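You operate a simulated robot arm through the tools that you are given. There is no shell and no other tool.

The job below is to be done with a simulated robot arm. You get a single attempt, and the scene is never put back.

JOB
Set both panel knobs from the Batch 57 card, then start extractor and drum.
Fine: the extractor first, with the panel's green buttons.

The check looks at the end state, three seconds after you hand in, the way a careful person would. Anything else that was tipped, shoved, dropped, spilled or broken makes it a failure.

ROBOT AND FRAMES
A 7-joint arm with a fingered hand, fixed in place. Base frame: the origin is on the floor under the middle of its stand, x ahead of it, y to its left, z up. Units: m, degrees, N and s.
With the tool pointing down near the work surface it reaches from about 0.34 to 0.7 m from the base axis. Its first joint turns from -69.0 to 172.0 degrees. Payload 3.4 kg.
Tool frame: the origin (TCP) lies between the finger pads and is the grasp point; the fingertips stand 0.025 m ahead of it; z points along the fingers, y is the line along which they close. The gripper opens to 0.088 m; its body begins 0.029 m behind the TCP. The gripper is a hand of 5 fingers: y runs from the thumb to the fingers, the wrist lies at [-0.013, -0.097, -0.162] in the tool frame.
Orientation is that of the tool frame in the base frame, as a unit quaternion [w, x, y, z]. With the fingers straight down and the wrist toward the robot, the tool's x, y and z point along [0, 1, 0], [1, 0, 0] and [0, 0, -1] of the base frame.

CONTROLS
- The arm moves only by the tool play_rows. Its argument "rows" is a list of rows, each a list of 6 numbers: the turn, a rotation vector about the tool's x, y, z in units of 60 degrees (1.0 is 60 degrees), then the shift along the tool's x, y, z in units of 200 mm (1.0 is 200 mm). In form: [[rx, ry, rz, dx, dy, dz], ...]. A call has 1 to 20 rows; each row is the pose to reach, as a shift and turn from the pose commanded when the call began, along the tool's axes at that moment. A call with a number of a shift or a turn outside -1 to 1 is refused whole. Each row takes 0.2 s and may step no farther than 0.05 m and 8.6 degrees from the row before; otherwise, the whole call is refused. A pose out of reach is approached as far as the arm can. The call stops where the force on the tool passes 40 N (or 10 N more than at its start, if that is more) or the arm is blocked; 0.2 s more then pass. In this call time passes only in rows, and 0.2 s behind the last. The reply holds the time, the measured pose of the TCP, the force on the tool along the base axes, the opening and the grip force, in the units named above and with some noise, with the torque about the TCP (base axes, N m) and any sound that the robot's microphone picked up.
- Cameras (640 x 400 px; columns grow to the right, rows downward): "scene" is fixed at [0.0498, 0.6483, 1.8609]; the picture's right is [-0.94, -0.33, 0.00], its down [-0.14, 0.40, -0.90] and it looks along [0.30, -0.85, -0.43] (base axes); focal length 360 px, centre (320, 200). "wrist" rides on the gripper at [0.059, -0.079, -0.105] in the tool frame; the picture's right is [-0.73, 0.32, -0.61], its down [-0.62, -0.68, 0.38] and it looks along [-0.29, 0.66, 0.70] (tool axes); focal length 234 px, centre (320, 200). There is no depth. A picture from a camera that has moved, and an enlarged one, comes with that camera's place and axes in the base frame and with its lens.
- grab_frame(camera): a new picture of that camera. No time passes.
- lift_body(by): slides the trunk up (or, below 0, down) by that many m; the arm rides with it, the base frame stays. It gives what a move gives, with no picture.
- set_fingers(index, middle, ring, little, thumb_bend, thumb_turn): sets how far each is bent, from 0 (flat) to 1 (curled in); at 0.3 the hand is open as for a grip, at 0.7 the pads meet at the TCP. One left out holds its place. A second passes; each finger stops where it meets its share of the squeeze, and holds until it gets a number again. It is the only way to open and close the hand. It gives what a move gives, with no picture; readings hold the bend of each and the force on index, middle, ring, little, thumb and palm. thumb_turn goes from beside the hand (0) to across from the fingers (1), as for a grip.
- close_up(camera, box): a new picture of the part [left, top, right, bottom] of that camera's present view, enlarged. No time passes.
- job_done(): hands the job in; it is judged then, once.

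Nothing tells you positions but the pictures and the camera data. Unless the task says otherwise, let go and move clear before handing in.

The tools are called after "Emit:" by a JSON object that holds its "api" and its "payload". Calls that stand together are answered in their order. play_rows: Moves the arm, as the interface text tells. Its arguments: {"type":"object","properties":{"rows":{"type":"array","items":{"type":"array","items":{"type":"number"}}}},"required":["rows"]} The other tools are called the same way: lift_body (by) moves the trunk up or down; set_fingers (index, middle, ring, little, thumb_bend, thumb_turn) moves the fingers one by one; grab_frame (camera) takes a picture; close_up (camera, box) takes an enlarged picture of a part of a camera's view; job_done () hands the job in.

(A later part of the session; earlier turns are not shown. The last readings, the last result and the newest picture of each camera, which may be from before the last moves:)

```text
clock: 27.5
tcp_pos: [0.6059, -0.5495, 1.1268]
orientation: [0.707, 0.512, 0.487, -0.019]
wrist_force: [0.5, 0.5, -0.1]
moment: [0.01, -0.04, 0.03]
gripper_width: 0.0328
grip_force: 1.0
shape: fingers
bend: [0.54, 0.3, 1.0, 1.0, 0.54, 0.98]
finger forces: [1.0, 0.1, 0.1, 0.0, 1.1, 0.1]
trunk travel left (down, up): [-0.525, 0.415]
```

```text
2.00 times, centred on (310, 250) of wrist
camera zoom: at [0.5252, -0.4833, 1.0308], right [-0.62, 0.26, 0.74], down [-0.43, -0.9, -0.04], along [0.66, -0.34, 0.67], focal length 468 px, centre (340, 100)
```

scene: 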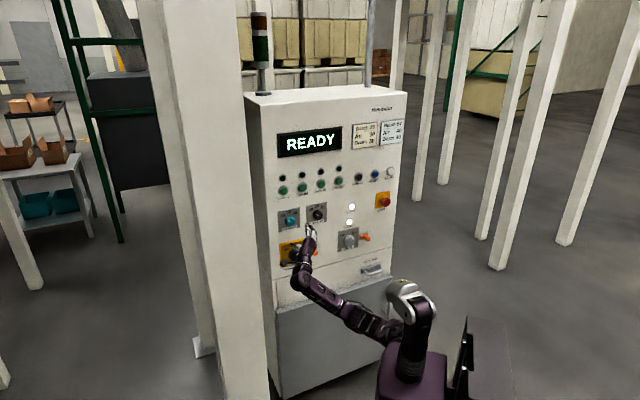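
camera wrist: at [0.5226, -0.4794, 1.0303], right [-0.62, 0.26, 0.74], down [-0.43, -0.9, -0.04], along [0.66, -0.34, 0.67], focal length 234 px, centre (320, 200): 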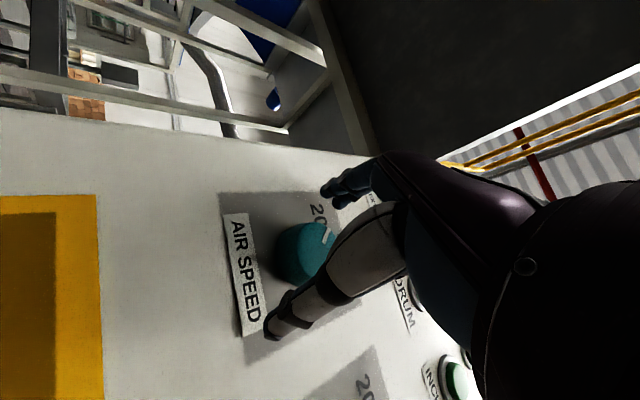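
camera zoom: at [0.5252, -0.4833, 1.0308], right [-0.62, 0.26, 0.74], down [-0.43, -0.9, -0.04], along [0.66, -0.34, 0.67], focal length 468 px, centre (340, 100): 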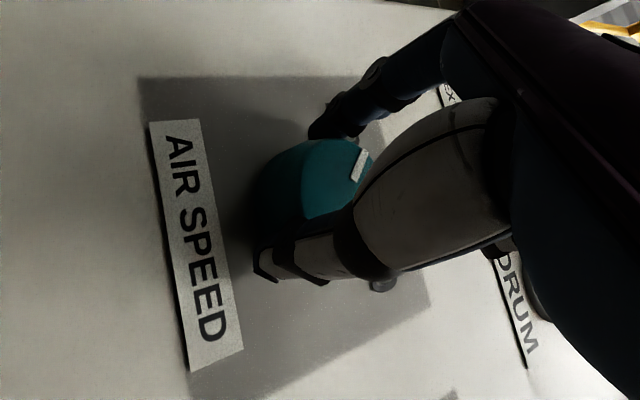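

Index and thumb are both touching the knob evenly at about 1 N each, so it is centred. I'll squeeze harder for grip.

Emit:
{"api": "set_fingers", "payload": {"index": 0.64, "thumb_bend": 0.64}}

```text
clock: 28.5
tcp_pos: [0.6055, -0.5508, 1.1271]
orientation: [0.707, 0.512, 0.488, -0.018]
wrist_force: [0.6, 0.4, -0.4]
moment: [0.05, -0.03, 0.02]
gripper_width: 0.0305
grip_force: 4.8
shape: fingers
bend: [0.55, 0.3, 1.0, 1.0, 0.56, 0.97]
finger forces: [4.2, 0.0, 0.0, 0.1, 5.0, 0.0]
trunk travel left (down, up): [-0.525, 0.415]
```

The grip is firm at about 5 N per side. I'll rotate clockwise 22.5° about the knob axis, compensating for the small TCP offset, and check that the pointer follows.

Emit:
{"api": "play_rows", "payload": {"rows": [[0, 0, 0.0625, 0, 0.0016, 0], [0, 0, 0.125, 0, 0.0033, 0], [0, 0, 0.1875, 0, 0.005, 0], [0, 0, 0.25, -0.001, 0.0065, 0], [0, 0, 0.3125, -0.0015, 0.008, 0], [0, 0, 0.375, -0.002, 0.0096, 0]]}}

Emit:
{"api": "close_up", "payload": {"camera": "scene", "box": [274, 205, 306, 237]}}

Emit:
{"api": "close_up", "payload": {"camera": "wrist", "box": [210, 150, 410, 350]}}

```text
clock: 29.9
tcp_pos: [0.607, -0.5499, 1.1287]
orientation: [0.696, 0.598, 0.378, 0.121]
wrist_force: [0.0, 0.4, -0.5]
moment: [0.05, 0.04, -0.03]
gripper_width: 0.0298
grip_force: 4.6
shape: fingers
bend: [0.56, 0.3, 1.0, 1.0, 0.56, 0.97]
finger forces: [3.9, 0.0, 0.0, 0.1, 5.6, 0.0]
trunk travel left (down, up): [-0.525, 0.415]
```

```text
12.50 times, centred on (290, 221) of scene
camera zoom: at [0.0498, 0.6483, 1.8609], right [-0.94, -0.33, 0.0], down [-0.14, 0.4, -0.9], along [0.3, -0.85, -0.43], focal length 4502 px, centre (695, -62)
```

zoom: 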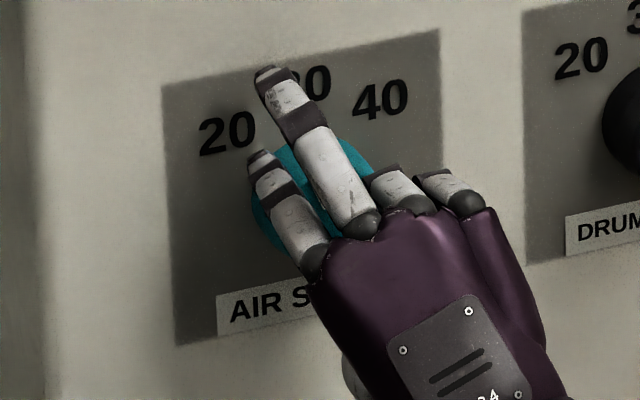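

```text
2.00 times, centred on (310, 250) of wrist
camera zoom: at [0.5546, -0.4564, 1.0342], right [-0.81, 0.08, 0.58], down [-0.36, -0.85, -0.39], along [0.45, -0.53, 0.72], focal length 468 px, centre (340, 100)
```

zoom: 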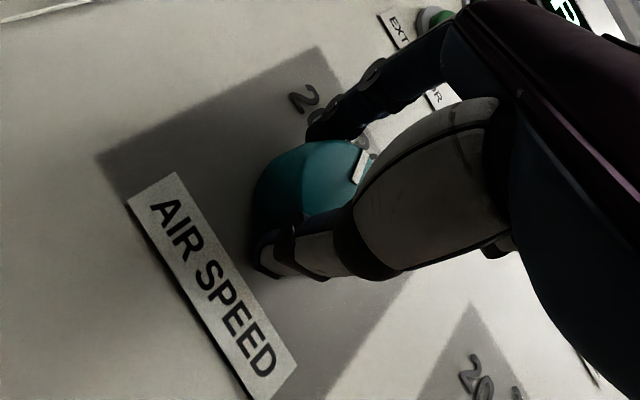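

The pointer turned together with the hand and the forces stayed small. I'll continue another 45° about the knob axis.

Emit:
{"api": "play_rows", "payload": {"rows": [[0, 0, 0.0833, 0, 0.0022, 0], [0, 0, 0.1667, -0.0004, 0.0043, 0], [0, 0, 0.25, -0.0009, 0.0065, 0], [0, 0, 0.3333, -0.0015, 0.0086, 0], [0, 0, 0.4167, -0.0023, 0.0106, 0], [0, 0, 0.5, -0.0033, 0.0125, 0], [0, 0, 0.5833, -0.0045, 0.0143, 0], [0, 0, 0.6667, -0.0058, 0.0161, 0], [0, 0, 0.75, -0.0073, 0.0177, 0]]}}

Emit:
{"api": "close_up", "payload": {"camera": "scene", "box": [274, 205, 306, 237]}}

Emit:
{"api": "grab_frame", "payload": {"camera": "wrist"}}

```text
clock: 31.9
tcp_pos: [0.607, -0.5492, 1.1333]
orientation: [0.598, 0.697, 0.12, 0.377]
wrist_force: [-0.5, 2.2, -1.4]
moment: [0.04, 0.05, 0.04]
gripper_width: 0.029
grip_force: 4.7
shape: fingers
bend: [0.57, 0.3, 1.0, 1.0, 0.57, 0.97]
finger forces: [3.6, 0.0, 0.1, 0.0, 5.6, 0.1]
trunk travel left (down, up): [-0.525, 0.415]
```

```text
12.50 times, centred on (290, 221) of scene
camera zoom: at [0.0498, 0.6483, 1.8609], right [-0.94, -0.33, 0.0], down [-0.14, 0.4, -0.9], along [0.3, -0.85, -0.43], focal length 4502 px, centre (695, -62)
```

zoom: 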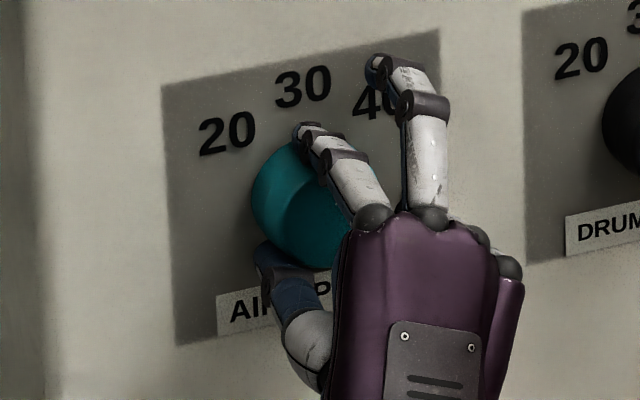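

```text
taken
camera wrist: at [0.5996, -0.4158, 1.0835], right [-1.0, -0.08, 0.02], down [0.02, -0.5, -0.87], along [0.08, -0.86, 0.5], focal length 234 px, centre (320, 200)
```

wrist: 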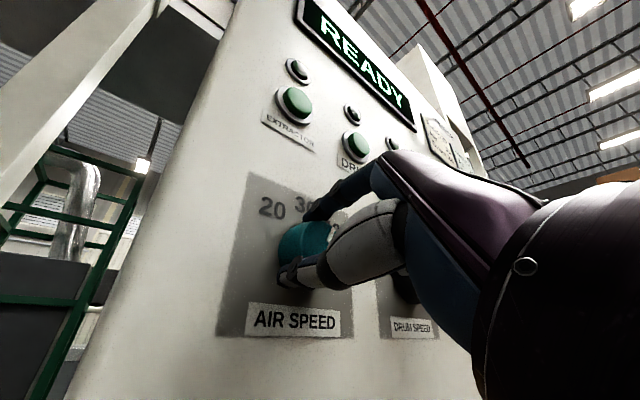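

The hand has turned 67.5° so far. I'll zoom in to see whether the pointer is still following without slip.

Emit:
{"api": "close_up", "payload": {"camera": "wrist", "box": [220, 160, 380, 340]}}

```text
2.22 times, centred on (300, 250) of wrist
camera zoom: at [0.5996, -0.4158, 1.0835], right [-1.0, -0.08, 0.02], down [0.02, -0.5, -0.87], along [0.08, -0.86, 0.5], focal length 520 px, centre (364, 89)
```

zoom: 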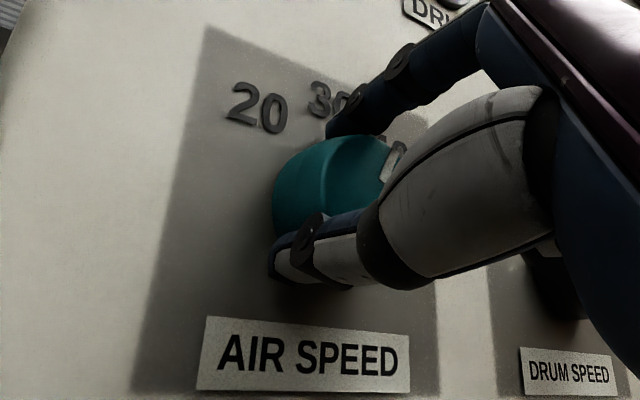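

The pointer has followed and is past 30. I'll do the final 22.5°.

Emit:
{"api": "play_rows", "payload": {"rows": [[0, 0, 0.075, 0, 0.002, 0], [0, 0, 0.15, -0.0003, 0.004, 0], [0, 0, 0.225, -0.0007, 0.0058, 0], [0, 0, 0.3, -0.0012, 0.0077, 0], [0, 0, 0.375, -0.002, 0.0096, 0]]}}

Emit:
{"api": "close_up", "payload": {"camera": "wrist", "box": [220, 160, 380, 340]}}

Emit:
{"api": "close_up", "payload": {"camera": "scene", "box": [274, 205, 306, 237]}}

```text
clock: 33.1
tcp_pos: [0.6059, -0.5483, 1.1351]
orientation: [0.513, 0.707, -0.017, 0.486]
wrist_force: [1.0, 3.0, -0.9]
moment: [-0.03, 0.07, 0.05]
gripper_width: 0.0286
grip_force: 4.6
shape: fingers
bend: [0.57, 0.3, 1.0, 1.0, 0.57, 0.98]
finger forces: [4.7, 0.0, 0.0, 0.0, 6.0, 0.0]
trunk travel left (down, up): [-0.525, 0.415]
```

```text
2.22 times, centred on (300, 250) of wrist
camera zoom: at [0.6084, -0.4077, 1.121], right [-0.96, -0.05, -0.28], down [0.29, -0.26, -0.92], along [-0.03, -0.97, 0.26], focal length 520 px, centre (364, 89)
```

zoom: 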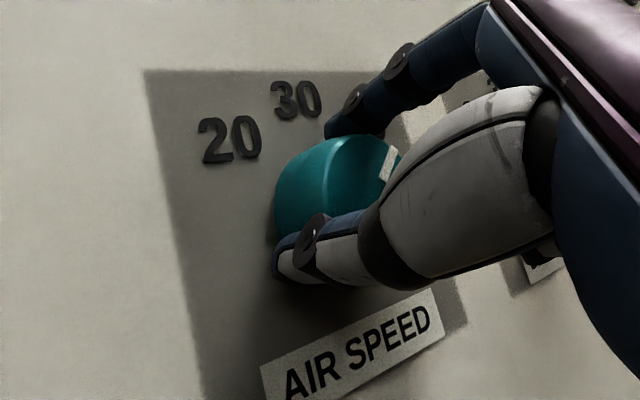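

```text
12.50 times, centred on (290, 221) of scene
camera zoom: at [0.0498, 0.6483, 1.8609], right [-0.94, -0.33, 0.0], down [-0.14, 0.4, -0.9], along [0.3, -0.85, -0.43], focal length 4502 px, centre (695, -62)
```

zoom: 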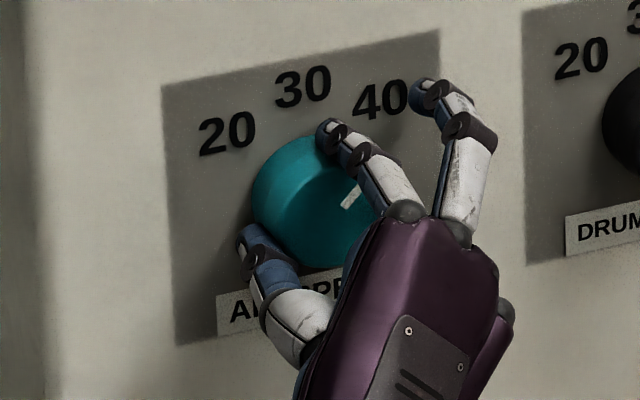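

The pointer now aims at 40. I'll release the knob, back straight out, and verify with the knob uncovered.

Emit:
{"api": "set_fingers", "payload": {"index": 0.36, "thumb_bend": 0.36}}

Emit:
{"api": "play_rows", "payload": {"rows": [[0, 0, 0, 0, 0, -0.05], [0, 0, 0, 0, 0, -0.15], [0, 0, 0, 0, 0, -0.3], [0, 0, 0, 0, 0, -0.45]]}}

Emit:
{"api": "close_up", "payload": {"camera": "scene", "box": [270, 200, 334, 240]}}

Emit:
{"api": "grab_frame", "payload": {"camera": "wrist"}}

```text
clock: 34.1
tcp_pos: [0.6054, -0.5498, 1.1351]
orientation: [0.513, 0.707, -0.017, 0.487]
wrist_force: [0.3, 1.5, 0.1]
moment: [-0.02, 0.01, 0.02]
gripper_width: 0.0717
grip_force: 0.0
shape: fingers
bend: [0.36, 0.3, 1.0, 1.0, 0.36, 0.98]
finger forces: [0.1, 0.0, 0.1, 0.1, 0.0, 0.0]
trunk travel left (down, up): [-0.525, 0.415]
```

```text
clock: 35.1
tcp_pos: [0.5441, -0.4823, 1.1341]
orientation: [0.513, 0.706, -0.017, 0.487]
wrist_force: [-0.6, -0.1, 0.8]
moment: [0.01, -0.01, 0.01]
gripper_width: 0.0719
grip_force: 0.1
shape: fingers
bend: [0.36, 0.3, 1.0, 1.0, 0.36, 0.98]
finger forces: [0.0, 0.0, 0.0, 0.1, 0.0, 0.0]
trunk travel left (down, up): [-0.525, 0.415]
```

```text
10.00 times, centred on (302, 220) of scene
camera zoom: at [0.0498, 0.6483, 1.8609], right [-0.94, -0.33, 0.0], down [-0.14, 0.4, -0.9], along [0.3, -0.85, -0.43], focal length 3601 px, centre (500, 0)
```

zoom: 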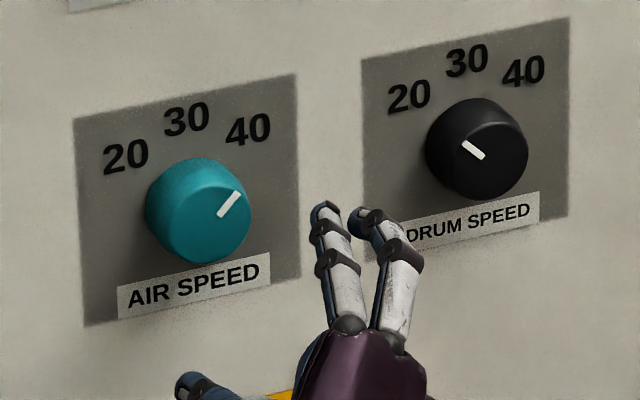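

```text
taken
camera wrist: at [0.547, -0.3404, 1.1212], right [-0.96, -0.05, -0.28], down [0.29, -0.26, -0.92], along [-0.03, -0.96, 0.26], focal length 234 px, centre (320, 200)
```

wrist: 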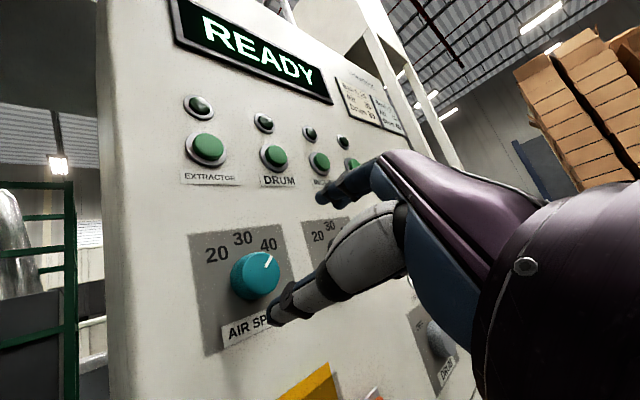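

The AIR knob now appears to point at 40. I'll zoom in to verify the alignment carefully.

Emit:
{"api": "close_up", "payload": {"camera": "wrist", "box": [180, 215, 308, 355]}}

Emit:
{"api": "close_up", "payload": {"camera": "scene", "box": [274, 205, 306, 235]}}

```text
2.86 times, centred on (244, 285) of wrist
camera zoom: at [0.547, -0.3404, 1.1212], right [-0.96, -0.05, -0.28], down [0.29, -0.26, -0.92], along [-0.03, -0.96, 0.26], focal length 669 px, centre (537, -43)
```

zoom: 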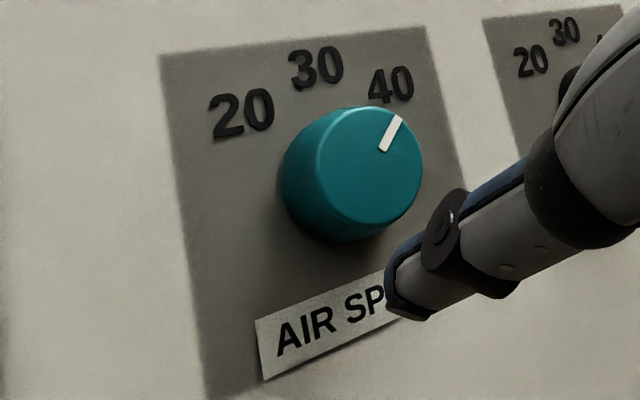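

```text
13.33 times, centred on (290, 220) of scene
camera zoom: at [0.0498, 0.6483, 1.8609], right [-0.94, -0.33, 0.0], down [-0.14, 0.4, -0.9], along [0.3, -0.85, -0.43], focal length 4802 px, centre (720, -67)
```

zoom: 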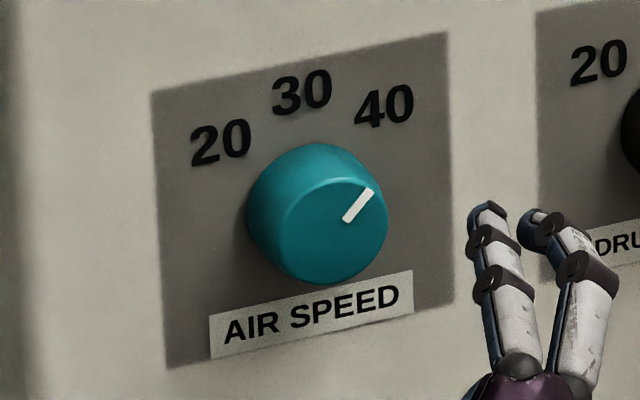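

The AIR SPEED pointer lines up with 40. Next is DRUM SPEED: I'll roll back to -45° in free air, about 8 cm clear of the knob faces.

Emit:
{"api": "set_fingers", "payload": {"index": 0.3, "thumb_bend": 0.3}}

Emit:
{"api": "play_rows", "payload": {"rows": [[0, 0, -0.125, 0, 0, -0.02], [0, 0, -0.25, 0, 0, -0.04], [0, 0, -0.375, 0, 0, -0.06], [0, 0, -0.5, 0, 0, -0.08], [0, 0, -0.625, 0, 0, -0.1], [0, 0, -0.75, 0, 0, -0.1]]}}

Emit:
{"api": "play_rows", "payload": {"rows": [[0, 0, -0.125, -0.1, 0, 0], [0, 0, -0.25, -0.2, 0, 0], [0, 0, -0.375, -0.3, 0, 0], [0, 0, -0.5, -0.4, 0, 0], [0, 0, -0.625, -0.5, 0, 0], [0, 0, -0.75, -0.6, 0, 0]]}}

Emit:
{"api": "grab_frame", "payload": {"camera": "wrist"}}

Emit:
{"api": "grab_frame", "payload": {"camera": "scene"}}

```text
clock: 36.1
tcp_pos: [0.5453, -0.4823, 1.1353]
orientation: [0.514, 0.707, -0.017, 0.486]
wrist_force: [0.1, 0.9, 0.0]
moment: [-0.01, -0.01, 0.01]
gripper_width: 0.0843
grip_force: 0.2
shape: fingers
bend: [0.3, 0.3, 1.0, 1.0, 0.3, 0.98]
finger forces: [0.1, 0.0, 0.0, 0.1, 0.0, 0.1]
trunk travel left (down, up): [-0.525, 0.415]
```

```text
clock: 37.5
tcp_pos: [0.5322, -0.4681, 1.1348]
orientation: [0.66, 0.66, 0.254, 0.252]
wrist_force: [-0.5, 0.2, 0.3]
moment: [0.02, 0.02, 0.0]
gripper_width: 0.0845
grip_force: 0.0
shape: fingers
bend: [0.3, 0.3, 1.0, 1.0, 0.3, 0.98]
finger forces: [0.1, 0.0, 0.0, 0.0, 0.1, 0.1]
trunk travel left (down, up): [-0.525, 0.415]
```

```text
clock: 38.9
tcp_pos: [0.4416, -0.5487, 1.1345]
orientation: [0.707, 0.512, 0.488, -0.018]
wrist_force: [-1.0, -0.2, 0.2]
moment: [0.01, 0.0, 0.02]
gripper_width: 0.0844
grip_force: 0.1
shape: fingers
bend: [0.3, 0.3, 1.0, 1.0, 0.3, 0.98]
finger forces: [0.0, 0.0, 0.0, 0.1, 0.1, 0.0]
trunk travel left (down, up): [-0.525, 0.415]
```

```text
taken
camera wrist: at [0.3618, -0.4821, 1.0377], right [-0.62, 0.26, 0.74], down [-0.43, -0.9, -0.04], along [0.66, -0.34, 0.67], focal length 234 px, centre (320, 200)
```

wrist: 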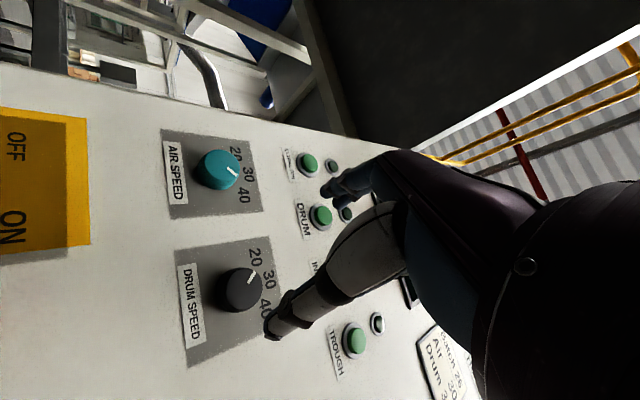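

```text
taken
```

scene: 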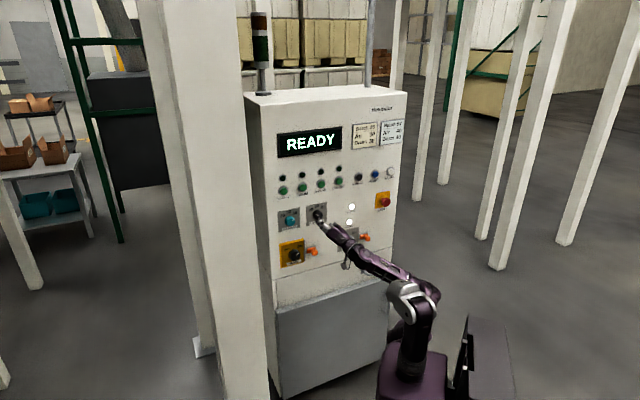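

The hand is in front of the DRUM SPEED knob, still clear. I'll zoom in to measure the knob centre from this pose.

Emit:
{"api": "close_up", "payload": {"camera": "wrist", "box": [170, 220, 298, 370]}}

```text
2.67 times, centred on (234, 295) of wrist
camera zoom: at [0.3618, -0.4821, 1.0377], right [-0.62, 0.26, 0.74], down [-0.43, -0.9, -0.04], along [0.66, -0.34, 0.67], focal length 624 px, centre (549, -53)
```

zoom: 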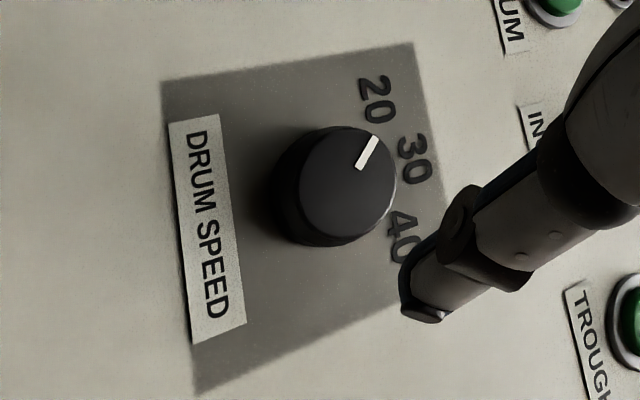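

The knob centre is about s = -0.0455 along the panel and z ≈ 1.1285. I'll align with it and advance to a slightly conservative depth.

Emit:
{"api": "play_rows", "payload": {"rows": [[0, 0, 0, 0.003, -0.04, 0.1], [0, 0, 0, 0.0055, -0.0615, 0.25], [0, 0, 0, 0.0055, -0.0615, 0.38], [0, 0, 0, 0.0055, -0.0615, 0.47], [0, 0, 0, 0.0055, -0.0615, 0.525]]}}

Emit:
{"api": "close_up", "payload": {"camera": "wrist", "box": [210, 150, 410, 350]}}

Emit:
{"api": "close_up", "payload": {"camera": "scene", "box": [298, 195, 338, 235]}}

```text
clock: 40.1
tcp_pos: [0.5059, -0.6323, 1.1246]
orientation: [0.707, 0.512, 0.488, -0.02]
wrist_force: [-0.6, 1.0, -0.4]
moment: [-0.05, 0.01, 0.0]
gripper_width: 0.0845
grip_force: 0.0
shape: fingers
bend: [0.3, 0.3, 1.0, 1.0, 0.3, 0.98]
finger forces: [0.0, 0.0, 0.0, 0.0, 0.1, 0.0]
trunk travel left (down, up): [-0.525, 0.415]
```

```text
2.00 times, centred on (310, 250) of wrist
camera zoom: at [0.4264, -0.5655, 1.0285], right [-0.62, 0.26, 0.74], down [-0.43, -0.9, -0.04], along [0.66, -0.34, 0.67], focal length 468 px, centre (340, 100)
```

zoom: 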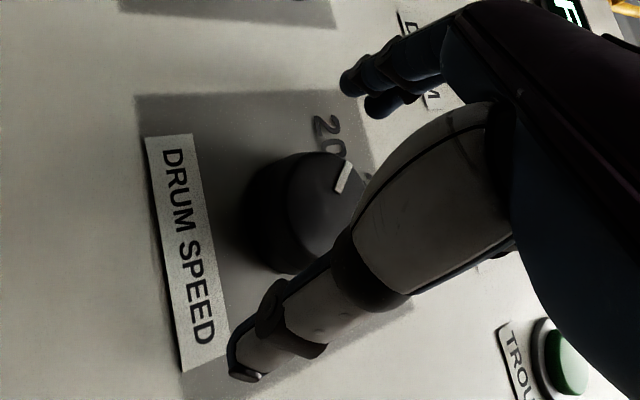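

```text
10.00 times, centred on (318, 215) of scene
camera zoom: at [0.0498, 0.6483, 1.8609], right [-0.94, -0.33, 0.0], down [-0.14, 0.4, -0.9], along [0.3, -0.85, -0.43], focal length 3601 px, centre (340, 50)
```

zoom: 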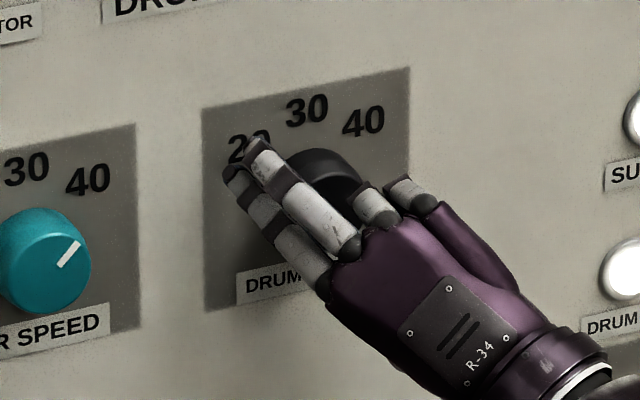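

The alignment matches what worked on the AIR knob, with no contact. I'll advance the last 5 mm and close index and thumb gently.

Emit:
{"api": "play_rows", "payload": {"rows": [[0, 0, 0, 0, 0, 0.0125], [0, 0, 0, 0, 0, 0.0245]]}}

Emit:
{"api": "set_fingers", "payload": {"index": 0.5, "thumb_bend": 0.5}}

Emit:
{"api": "set_fingers", "payload": {"index": 0.56, "thumb_bend": 0.56}}

```text
clock: 40.7
tcp_pos: [0.5098, -0.6368, 1.1249]
orientation: [0.706, 0.513, 0.488, -0.019]
wrist_force: [-0.3, 0.3, -0.7]
moment: [0.0, -0.01, 0.01]
gripper_width: 0.0846
grip_force: 0.0
shape: fingers
bend: [0.3, 0.3, 1.0, 1.0, 0.3, 0.98]
finger forces: [0.0, 0.1, 0.0, 0.0, 0.0, 0.0]
trunk travel left (down, up): [-0.525, 0.415]
```

```text
clock: 41.7
tcp_pos: [0.5102, -0.6353, 1.1247]
orientation: [0.707, 0.512, 0.487, -0.018]
wrist_force: [1.4, -0.5, -0.3]
moment: [0.03, -0.06, -0.06]
gripper_width: 0.0421
grip_force: 0.2
shape: fingers
bend: [0.5, 0.3, 1.0, 1.0, 0.5, 0.98]
finger forces: [0.0, 0.1, 0.0, 0.0, 0.1, 0.0]
trunk travel left (down, up): [-0.525, 0.415]
```

```text
clock: 42.7
tcp_pos: [0.5104, -0.6358, 1.1257]
orientation: [0.707, 0.513, 0.487, -0.018]
wrist_force: [-0.6, -0.5, 0.1]
moment: [0.01, -0.01, -0.02]
gripper_width: 0.0303
grip_force: 0.7
shape: fingers
bend: [0.56, 0.3, 1.0, 1.0, 0.55, 0.98]
finger forces: [0.2, 0.0, 0.0, 0.1, 0.6, 0.0]
trunk travel left (down, up): [-0.525, 0.415]
```

Contact is nearly balanced, with no push against the panel. I'll squeeze and turn the first 22.5° as before.

Emit:
{"api": "set_fingers", "payload": {"index": 0.66, "thumb_bend": 0.66}}

Emit:
{"api": "play_rows", "payload": {"rows": [[0, 0, 0.0625, 0, 0.0016, 0], [0, 0, 0.125, 0, 0.0033, 0], [0, 0, 0.1875, 0, 0.005, 0], [0, 0, 0.25, -0.001, 0.0065, 0], [0, 0, 0.3125, -0.0015, 0.008, 0], [0, 0, 0.375, -0.002, 0.0096, 0]]}}

Emit:
{"api": "close_up", "payload": {"camera": "wrist", "box": [210, 150, 410, 350]}}

Emit:
{"api": "close_up", "payload": {"camera": "scene", "box": [298, 195, 338, 235]}}

```text
clock: 43.7
tcp_pos: [0.5101, -0.6367, 1.1242]
orientation: [0.707, 0.512, 0.488, -0.019]
wrist_force: [-0.2, -0.5, -2.0]
moment: [0.04, -0.01, 0.03]
gripper_width: 0.0259
grip_force: 4.3
shape: fingers
bend: [0.58, 0.3, 1.0, 1.0, 0.58, 0.97]
finger forces: [4.3, 0.1, 0.1, 0.1, 4.3, 0.1]
trunk travel left (down, up): [-0.525, 0.415]
```

```text
clock: 45.1
tcp_pos: [0.5122, -0.634, 1.1273]
orientation: [0.697, 0.598, 0.378, 0.12]
wrist_force: [2.4, 1.7, 0.0]
moment: [0.01, 0.05, 0.04]
gripper_width: 0.0243
grip_force: 5.1
shape: fingers
bend: [0.58, 0.3, 1.0, 1.0, 0.59, 0.97]
finger forces: [5.2, 0.0, 0.0, 0.0, 4.0, 0.0]
trunk travel left (down, up): [-0.525, 0.415]
```

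```text
2.00 times, centred on (310, 250) of wrist
camera zoom: at [0.4598, -0.5419, 1.0323], right [-0.81, 0.08, 0.58], down [-0.36, -0.85, -0.39], along [0.45, -0.53, 0.72], focal length 468 px, centre (340, 100)
```

zoom: 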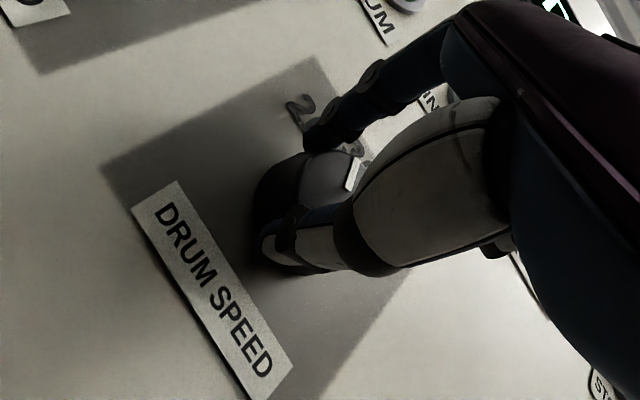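

```text
10.00 times, centred on (318, 215) of scene
camera zoom: at [0.0498, 0.6483, 1.8609], right [-0.94, -0.33, 0.0], down [-0.14, 0.4, -0.9], along [0.3, -0.85, -0.43], focal length 3601 px, centre (340, 50)
```

zoom: 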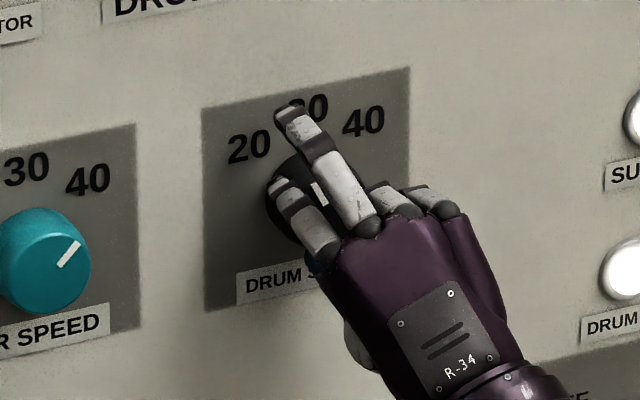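

The DRUM knob pointer is following (its mark is visible, aligned with the hand). I'll continue another 45°.

Emit:
{"api": "play_rows", "payload": {"rows": [[0, 0, 0.0833, 0, 0.0022, 0], [0, 0, 0.1667, -0.0004, 0.0043, 0], [0, 0, 0.25, -0.0009, 0.0065, 0], [0, 0, 0.3333, -0.0015, 0.0086, 0], [0, 0, 0.4167, -0.0023, 0.0106, 0], [0, 0, 0.5, -0.0033, 0.0125, 0], [0, 0, 0.5833, -0.0045, 0.0143, 0], [0, 0, 0.6667, -0.0058, 0.0161, 0], [0, 0, 0.75, -0.0073, 0.0177, 0]]}}

Emit:
{"api": "close_up", "payload": {"camera": "wrist", "box": [220, 160, 380, 340]}}

Emit:
{"api": "close_up", "payload": {"camera": "scene", "box": [298, 195, 338, 235]}}

```text
clock: 47.1
tcp_pos: [0.5123, -0.6345, 1.1319]
orientation: [0.598, 0.696, 0.121, 0.377]
wrist_force: [2.7, 1.6, 3.2]
moment: [-0.05, 0.0, 0.03]
gripper_width: 0.0239
grip_force: 5.4
shape: fingers
bend: [0.57, 0.3, 1.0, 1.0, 0.6, 0.97]
finger forces: [6.5, 0.0, 0.0, 0.0, 3.8, 0.1]
trunk travel left (down, up): [-0.525, 0.415]
```

```text
2.22 times, centred on (300, 250) of wrist
camera zoom: at [0.5047, -0.501, 1.0818], right [-1.0, -0.08, 0.02], down [0.02, -0.5, -0.87], along [0.08, -0.86, 0.5], focal length 520 px, centre (364, 89)
```

zoom: 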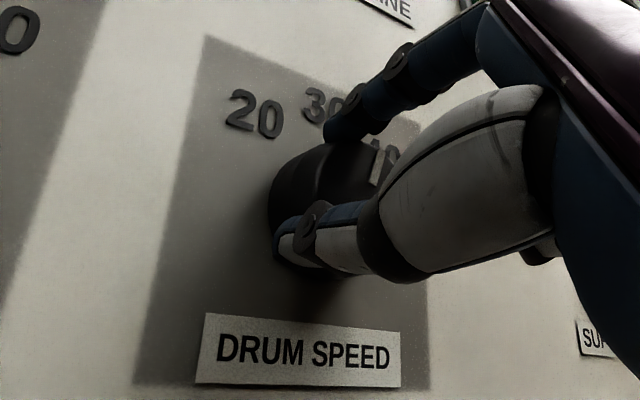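

```text
10.00 times, centred on (318, 215) of scene
camera zoom: at [0.0498, 0.6483, 1.8609], right [-0.94, -0.33, 0.0], down [-0.14, 0.4, -0.9], along [0.3, -0.85, -0.43], focal length 3601 px, centre (340, 50)
```

zoom: 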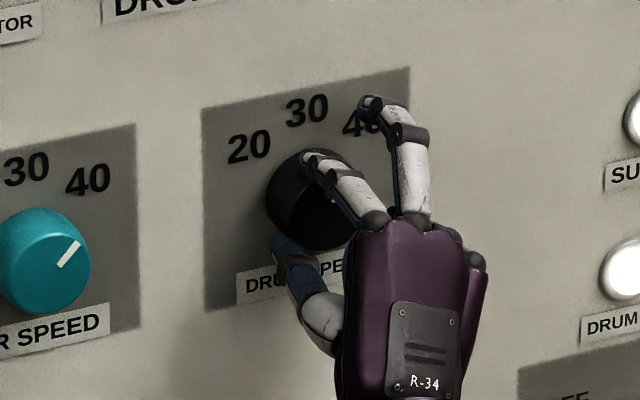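

The pointer is following past 30. I'll do the final 22.5° and check.

Emit:
{"api": "play_rows", "payload": {"rows": [[0, 0, 0.075, 0, 0.002, 0], [0, 0, 0.15, -0.0003, 0.004, 0], [0, 0, 0.225, -0.0007, 0.0058, 0], [0, 0, 0.3, -0.0012, 0.0077, 0], [0, 0, 0.375, -0.002, 0.0096, 0]]}}

Emit:
{"api": "close_up", "payload": {"camera": "wrist", "box": [220, 160, 380, 340]}}

Emit:
{"api": "close_up", "payload": {"camera": "scene", "box": [298, 195, 338, 235]}}

```text
clock: 48.3
tcp_pos: [0.5101, -0.6337, 1.1335]
orientation: [0.512, 0.706, -0.017, 0.488]
wrist_force: [2.5, 0.4, 3.9]
moment: [-0.08, -0.02, 0.08]
gripper_width: 0.024
grip_force: 5.2
shape: fingers
bend: [0.56, 0.3, 1.0, 1.0, 0.61, 0.96]
finger forces: [6.5, 0.1, 0.2, 0.0, 4.0, 0.0]
trunk travel left (down, up): [-0.525, 0.415]
```

```text
2.22 times, centred on (300, 250) of wrist
camera zoom: at [0.5132, -0.4929, 1.1196], right [-0.96, -0.05, -0.29], down [0.29, -0.26, -0.92], along [-0.03, -0.96, 0.26], focal length 520 px, centre (364, 89)
```

zoom: 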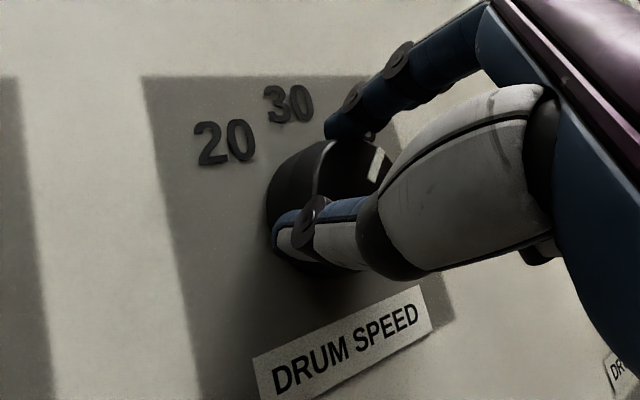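

```text
10.00 times, centred on (318, 215) of scene
camera zoom: at [0.0498, 0.6483, 1.8609], right [-0.94, -0.33, 0.0], down [-0.14, 0.4, -0.9], along [0.3, -0.85, -0.43], focal length 3601 px, centre (340, 50)
```

zoom: 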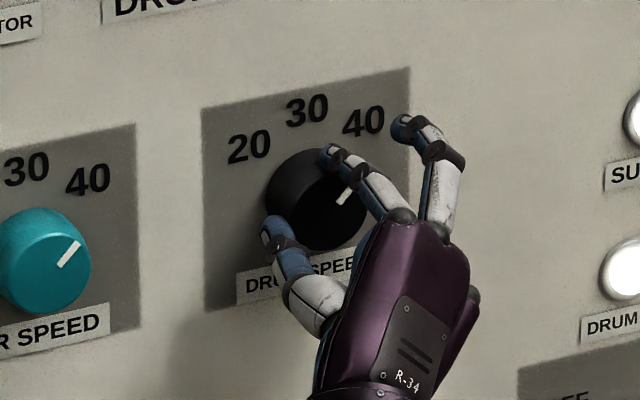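

The pointer looks to be at 40. I'll release, back straight out, and verify.

Emit:
{"api": "set_fingers", "payload": {"index": 0.36, "thumb_bend": 0.36}}

Emit:
{"api": "play_rows", "payload": {"rows": [[0, 0, 0, 0, 0, -0.05], [0, 0, 0, 0, 0, -0.15], [0, 0, 0, 0, 0, -0.3], [0, 0, 0, 0, 0, -0.45], [0, 0, 0, 0, 0, -0.55]]}}

Emit:
{"api": "close_up", "payload": {"camera": "scene", "box": [270, 200, 334, 240]}}

Emit:
{"api": "close_up", "payload": {"camera": "wrist", "box": [160, 200, 320, 360]}}

```text
clock: 49.3
tcp_pos: [0.5109, -0.6351, 1.1322]
orientation: [0.513, 0.707, -0.018, 0.487]
wrist_force: [0.4, -0.6, -0.8]
moment: [-0.02, -0.01, 0.0]
gripper_width: 0.0719
grip_force: 0.0
shape: fingers
bend: [0.36, 0.3, 1.0, 1.0, 0.36, 0.97]
finger forces: [0.0, 0.0, 0.1, 0.0, 0.0, 0.0]
trunk travel left (down, up): [-0.525, 0.415]
```

```text
clock: 50.5
tcp_pos: [0.4491, -0.6256, 1.1551]
orientation: [0.512, 0.708, -0.016, 0.487]
wrist_force: [0.4, 1.0, 0.0]
moment: [0.03, 0.02, 0.03]
gripper_width: 0.0717
grip_force: 0.0
shape: fingers
bend: [0.36, 0.3, 1.0, 1.0, 0.36, 0.97]
finger forces: [0.0, 0.0, 0.0, 0.1, 0.0, 0.1]
out of reach, approached as far as the arm can: row 2, 3, 4, 5
trunk travel left (down, up): [-0.525, 0.415]
```

```text
10.00 times, centred on (302, 220) of scene
camera zoom: at [0.0498, 0.6483, 1.8609], right [-0.94, -0.33, 0.0], down [-0.14, 0.4, -0.9], along [0.3, -0.85, -0.43], focal length 3601 px, centre (500, 0)
```

zoom: 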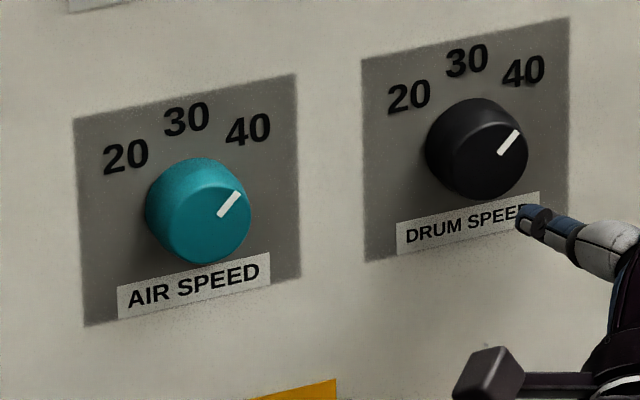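

```text
2.50 times, centred on (240, 280) of wrist
camera zoom: at [0.4515, -0.4826, 1.1422], right [-0.96, -0.05, -0.28], down [0.29, -0.26, -0.92], along [-0.03, -0.96, 0.26], focal length 585 px, centre (520, 0)
```

zoom: 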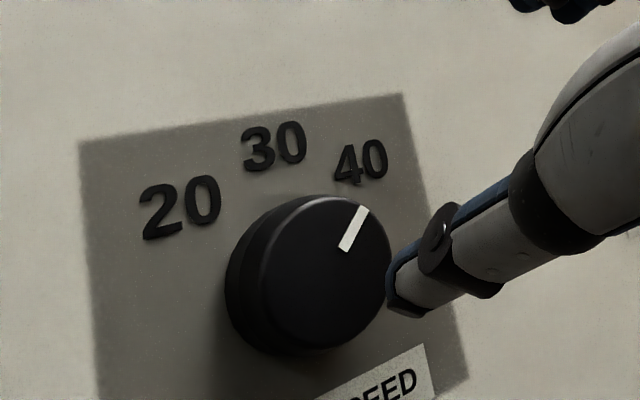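

Both knobs now point at 40. The retreat drifted sideways because that pose neared a reach limit, but nothing was touched. I'll roll back to 0° while easing away from the panel, which gives the arm more room.

Emit:
{"api": "play_rows", "payload": {"rows": [[0, 0, -0.125, 0, 0, -0.01], [0, 0, -0.25, 0, 0, -0.02], [0, 0, -0.375, 0, 0, -0.03], [0, 0, -0.5, 0, 0, -0.05], [0, 0, -0.625, 0, 0, -0.1], [0, 0, -0.75, 0, 0, -0.15]]}}

Emit:
{"api": "grab_frame", "payload": {"camera": "scene"}}

```text
clock: 51.9
tcp_pos: [0.4305, -0.6013, 1.1564]
orientation: [0.661, 0.66, 0.254, 0.252]
wrist_force: [0.0, 0.4, 0.4]
moment: [0.03, -0.01, 0.02]
gripper_width: 0.0717
grip_force: 0.2
shape: fingers
bend: [0.36, 0.3, 1.0, 1.0, 0.36, 0.97]
finger forces: [0.0, 0.0, 0.0, 0.1, 0.1, 0.0]
trunk travel left (down, up): [-0.525, 0.415]
```

```text
taken
```

scene: 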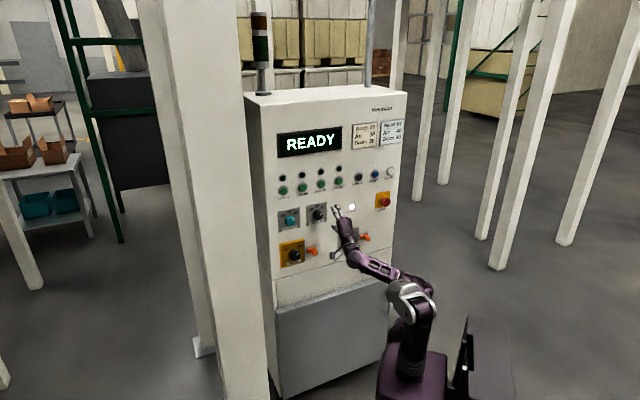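

The hand is level again at about 0.1 m from the panel. I'll back off a bit and shift left, then raise the trunk about 0.12 m to reach button height with the same arm posture.

Emit:
{"api": "play_rows", "payload": {"rows": [[0, 0, 0, 0.05, 0, -0.1], [0, 0, 0, 0.25, 0, -0.2], [0, 0, 0, 0.45, 0, -0.2], [0, 0, 0, 0.65, 0, -0.2], [0, 0, 0, 0.85, 0, -0.2]]}}

Emit:
{"api": "lift_body", "payload": {"by": 0.115}}

Emit:
{"api": "set_fingers", "payload": {"index": 0.7, "thumb_bend": 0.7, "middle": 1.0}}

Emit:
{"api": "grab_frame", "payload": {"camera": "wrist"}}

Emit:
{"api": "close_up", "payload": {"camera": "scene", "box": [265, 165, 345, 225]}}

```text
clock: 53.1
tcp_pos: [0.5326, -0.4629, 1.1574]
orientation: [0.66, 0.659, 0.257, 0.254]
wrist_force: [0.9, -0.1, -0.1]
moment: [0.02, -0.02, -0.01]
gripper_width: 0.0719
grip_force: 0.0
shape: fingers
bend: [0.36, 0.3, 1.0, 1.0, 0.36, 0.97]
finger forces: [0.0, 0.0, 0.0, 0.0, 0.0, 0.0]
out of reach, approached as far as the arm can: row 5
trunk travel left (down, up): [-0.525, 0.415]
```

```text
clock: 54.6
tcp_pos: [0.5303, -0.463, 1.2728]
orientation: [0.66, 0.66, 0.256, 0.254]
wrist_force: [-0.5, -0.2, -0.6]
moment: [0.01, -0.01, 0.0]
gripper_width: 0.0722
grip_force: 0.0
shape: fingers
bend: [0.36, 0.3, 1.0, 1.0, 0.36, 0.97]
finger forces: [0.1, 0.0, 0.1, 0.1, 0.0, 0.0]
trunk travel left (down, up): [-0.64, 0.3]
```

```text
clock: 55.6
tcp_pos: [0.5296, -0.464, 1.2732]
orientation: [0.659, 0.659, 0.257, 0.254]
wrist_force: [0.4, 0.2, -0.8]
moment: [-0.01, -0.01, -0.02]
gripper_width: 0.0
grip_force: 0.0
shape: fingers
bend: [0.7, 1.0, 1.0, 1.0, 0.7, 0.97]
finger forces: [0.1, 0.0, 0.0, 0.0, 0.0, 0.0]
trunk travel left (down, up): [-0.64, 0.3]
```

```text
taken
camera wrist: at [0.5025, -0.3476, 1.1946], right [-0.94, -0.04, 0.33], down [-0.21, -0.7, -0.68], along [0.26, -0.71, 0.66], focal length 234 px, centre (320, 200)
```

wrist: 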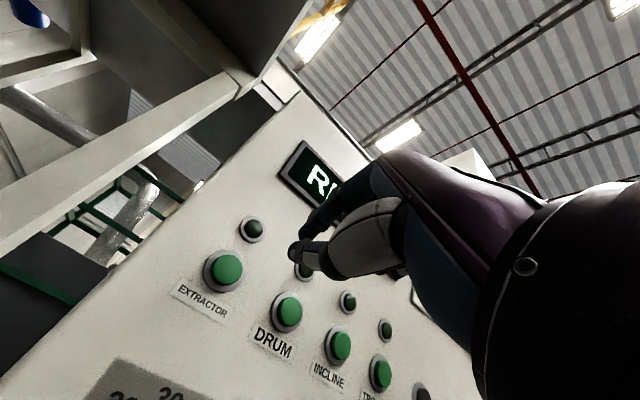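

```text
6.67 times, centred on (305, 195) of scene
camera zoom: at [0.0498, 0.6483, 1.8609], right [-0.94, -0.33, 0.0], down [-0.14, 0.4, -0.9], along [0.3, -0.85, -0.43], focal length 2401 px, centre (420, 233)
```

zoom: 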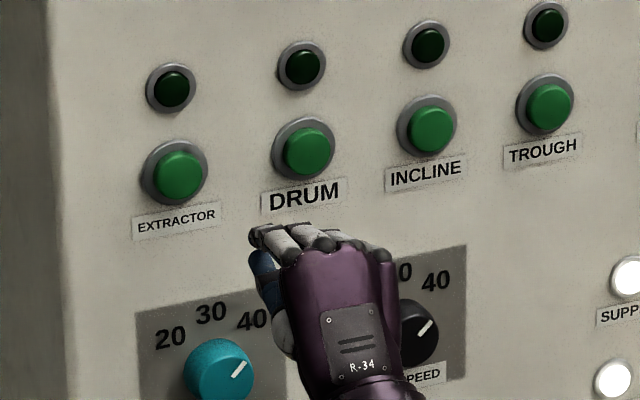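

The beak of index and thumb is formed at the TCP. The EXTRACTOR button is at about s ≈ 0.105, z ≈ 1.270, so I'll line up with it and stop about 15–20 mm short of the cap.

Emit:
{"api": "play_rows", "payload": {"rows": [[0, 0, 0, 0.0815, -0.015, 0.1], [0, 0, 0, 0.0815, -0.015, 0.22], [0, 0, 0, 0.0815, -0.015, 0.34], [0, 0, 0, 0.0815, -0.015, 0.41], [0, 0, 0, 0.0815, -0.015, 0.445]]}}

Emit:
{"api": "grab_frame", "payload": {"camera": "wrist"}}

Emit:
{"api": "close_up", "payload": {"camera": "scene", "box": [265, 170, 313, 206]}}

```text
clock: 56.8
tcp_pos: [0.6016, -0.5189, 1.2694]
orientation: [0.66, 0.659, 0.256, 0.254]
wrist_force: [0.3, -0.9, 0.3]
moment: [0.01, 0.0, -0.02]
gripper_width: 0.0
grip_force: 0.1
shape: fingers
bend: [0.7, 1.0, 1.0, 1.0, 0.7, 0.97]
finger forces: [0.0, 0.1, 0.0, 0.0, 0.0, 0.0]
trunk travel left (down, up): [-0.64, 0.3]
```

```text
taken
camera wrist: at [0.5745, -0.4025, 1.1915], right [-0.94, -0.04, 0.33], down [-0.21, -0.7, -0.68], along [0.26, -0.71, 0.66], focal length 234 px, centre (320, 200)
```

wrist: 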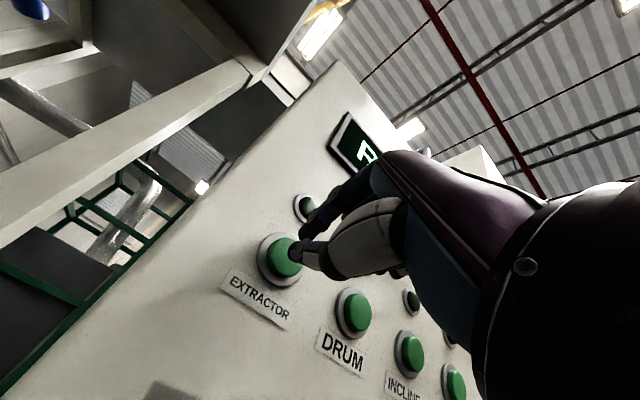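

```text
11.11 times, centred on (289, 188) of scene
camera zoom: at [0.0498, 0.6483, 1.8609], right [-0.94, -0.33, 0.0], down [-0.14, 0.4, -0.9], along [0.3, -0.85, -0.43], focal length 4001 px, centre (664, 333)
```

zoom: 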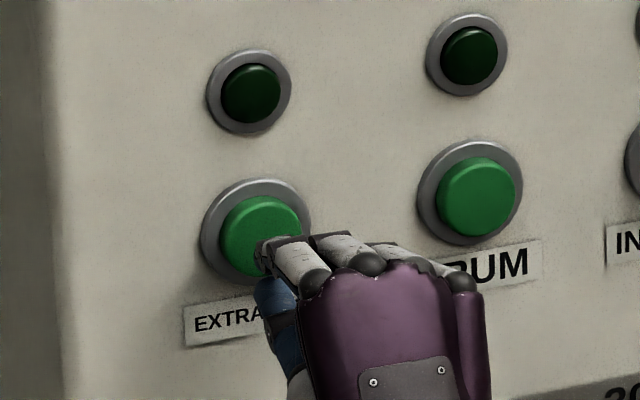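

The beak is aligned on the cap's axis, about 20 mm short. I'll close in to near contact and then press in small steps while watching force and sound.

Emit:
{"api": "play_rows", "payload": {"rows": [[0, 0, 0, 0, 0, 0.04], [0, 0, 0, 0, 0, 0.07]]}}

Emit:
{"api": "play_rows", "payload": {"rows": [[0, 0, 0, 0, 0, 0.01], [0, 0, 0, 0, 0, 0.02], [0, 0, 0, 0, 0, 0.03]]}}

```text
clock: 57.4
tcp_pos: [0.6102, -0.528, 1.27]
orientation: [0.659, 0.659, 0.257, 0.254]
wrist_force: [0.1, 0.4, -0.1]
moment: [-0.01, 0.01, -0.01]
gripper_width: 0.0
grip_force: 0.0
shape: fingers
bend: [0.7, 1.0, 1.0, 1.0, 0.7, 0.97]
finger forces: [0.1, 0.0, 0.1, 0.0, 0.1, 0.0]
trunk travel left (down, up): [-0.64, 0.3]
```

```text
clock: 58.2
tcp_pos: [0.6157, -0.5321, 1.269]
orientation: [0.659, 0.659, 0.256, 0.255]
wrist_force: [0.3, -0.2, 1.1]
moment: [-0.01, -0.02, 0.01]
gripper_width: 0.0
grip_force: 0.1
shape: fingers
bend: [0.7, 1.0, 1.0, 1.0, 0.7, 0.97]
finger forces: [0.0, 0.0, 0.0, 0.1, 0.0, 0.1]
trunk travel left (down, up): [-0.64, 0.3]
```

No contact yet, with the tips essentially at the cap. I'll continue in 2 mm steps.

Emit:
{"api": "play_rows", "payload": {"rows": [[0, 0, 0, 0, 0, 0.01], [0, 0, 0, 0, 0, 0.02]]}}

Emit:
{"api": "close_up", "payload": {"camera": "wrist", "box": [230, 180, 390, 330]}}

Emit:
{"api": "close_up", "payload": {"camera": "scene", "box": [265, 170, 313, 206]}}

```text
clock: 58.8
tcp_pos: [0.6169, -0.5351, 1.2697]
orientation: [0.66, 0.659, 0.256, 0.254]
wrist_force: [-2.2, 2.0, -0.9]
moment: [0.07, 0.05, 0.01]
gripper_width: 0.0002
grip_force: 1.2
shape: fingers
bend: [0.7, 1.0, 1.0, 1.0, 0.7, 0.97]
finger forces: [0.1, 0.1, 0.1, 0.0, 2.4, 0.0]
trunk travel left (down, up): [-0.64, 0.3]
heard: click
```

```text
2.67 times, centred on (310, 255) of wrist
camera zoom: at [0.5903, -0.42, 1.1917], right [-0.94, -0.04, 0.33], down [-0.21, -0.7, -0.68], along [0.26, -0.71, 0.66], focal length 624 px, centre (347, 53)
```

zoom: 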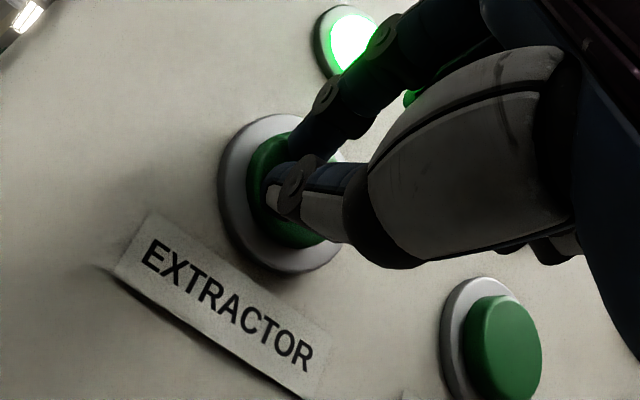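

```text
11.11 times, centred on (289, 188) of scene
camera zoom: at [0.0498, 0.6483, 1.8609], right [-0.94, -0.33, 0.0], down [-0.14, 0.4, -0.9], along [0.3, -0.85, -0.43], focal length 4001 px, centre (664, 333)
```

zoom: 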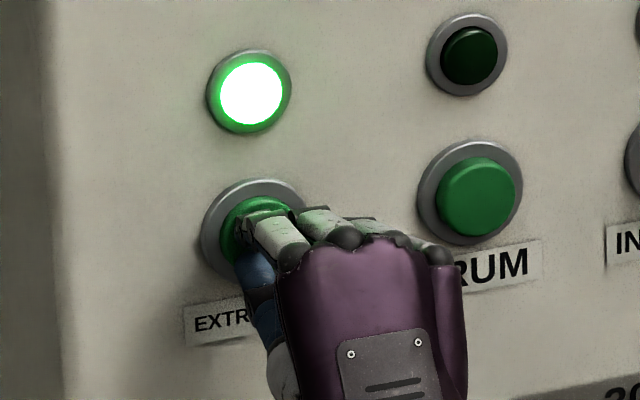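

A click was heard and the EXTRACTOR lamp is lit. I'll back off and look at the display and lamps before touching DRUM.

Emit:
{"api": "play_rows", "payload": {"rows": [[0, 0, 0, 0, 0, -0.05], [0, 0, 0, 0, 0, -0.15], [0, 0, 0, 0, 0, -0.25]]}}

Emit:
{"api": "grab_frame", "payload": {"camera": "scene"}}

Emit:
{"api": "close_up", "payload": {"camera": "scene", "box": [250, 120, 410, 220]}}

Emit:
{"api": "grab_frame", "payload": {"camera": "wrist"}}

```text
clock: 59.6
tcp_pos: [0.5833, -0.4981, 1.2692]
orientation: [0.66, 0.659, 0.256, 0.254]
wrist_force: [0.4, -0.6, 0.1]
moment: [-0.01, 0.0, -0.05]
gripper_width: 0.0
grip_force: 0.1
shape: fingers
bend: [0.7, 1.0, 1.0, 1.0, 0.7, 0.98]
finger forces: [0.1, 0.1, 0.1, 0.1, 0.0, 0.0]
trunk travel left (down, up): [-0.64, 0.3]
```

```text
taken
```

scene: 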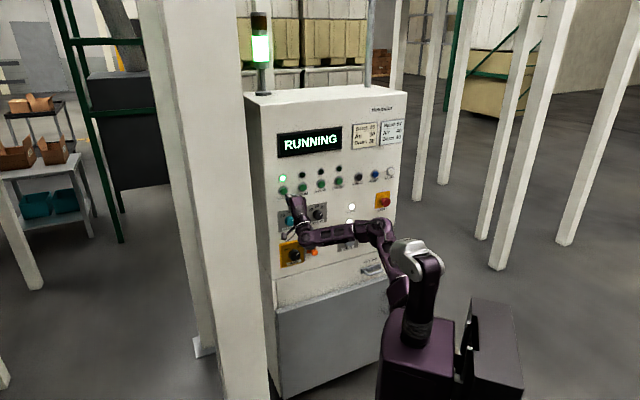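

```text
4.00 times, centred on (330, 170) of scene
camera zoom: at [0.0498, 0.6483, 1.8609], right [-0.94, -0.33, 0.0], down [-0.14, 0.4, -0.9], along [0.3, -0.85, -0.43], focal length 1440 px, centre (280, 320)
```

zoom: 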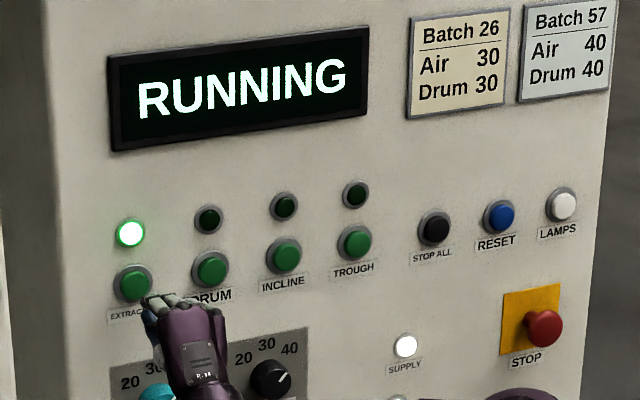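

```text
taken
camera wrist: at [0.5568, -0.3832, 1.1918], right [-0.94, -0.04, 0.33], down [-0.21, -0.7, -0.68], along [0.26, -0.71, 0.66], focal length 234 px, centre (320, 200)
```

wrist: 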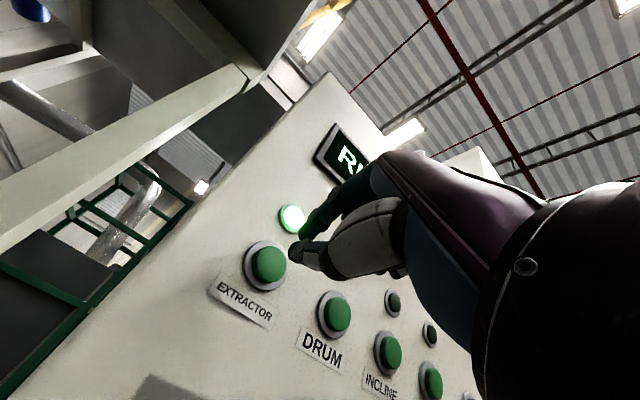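

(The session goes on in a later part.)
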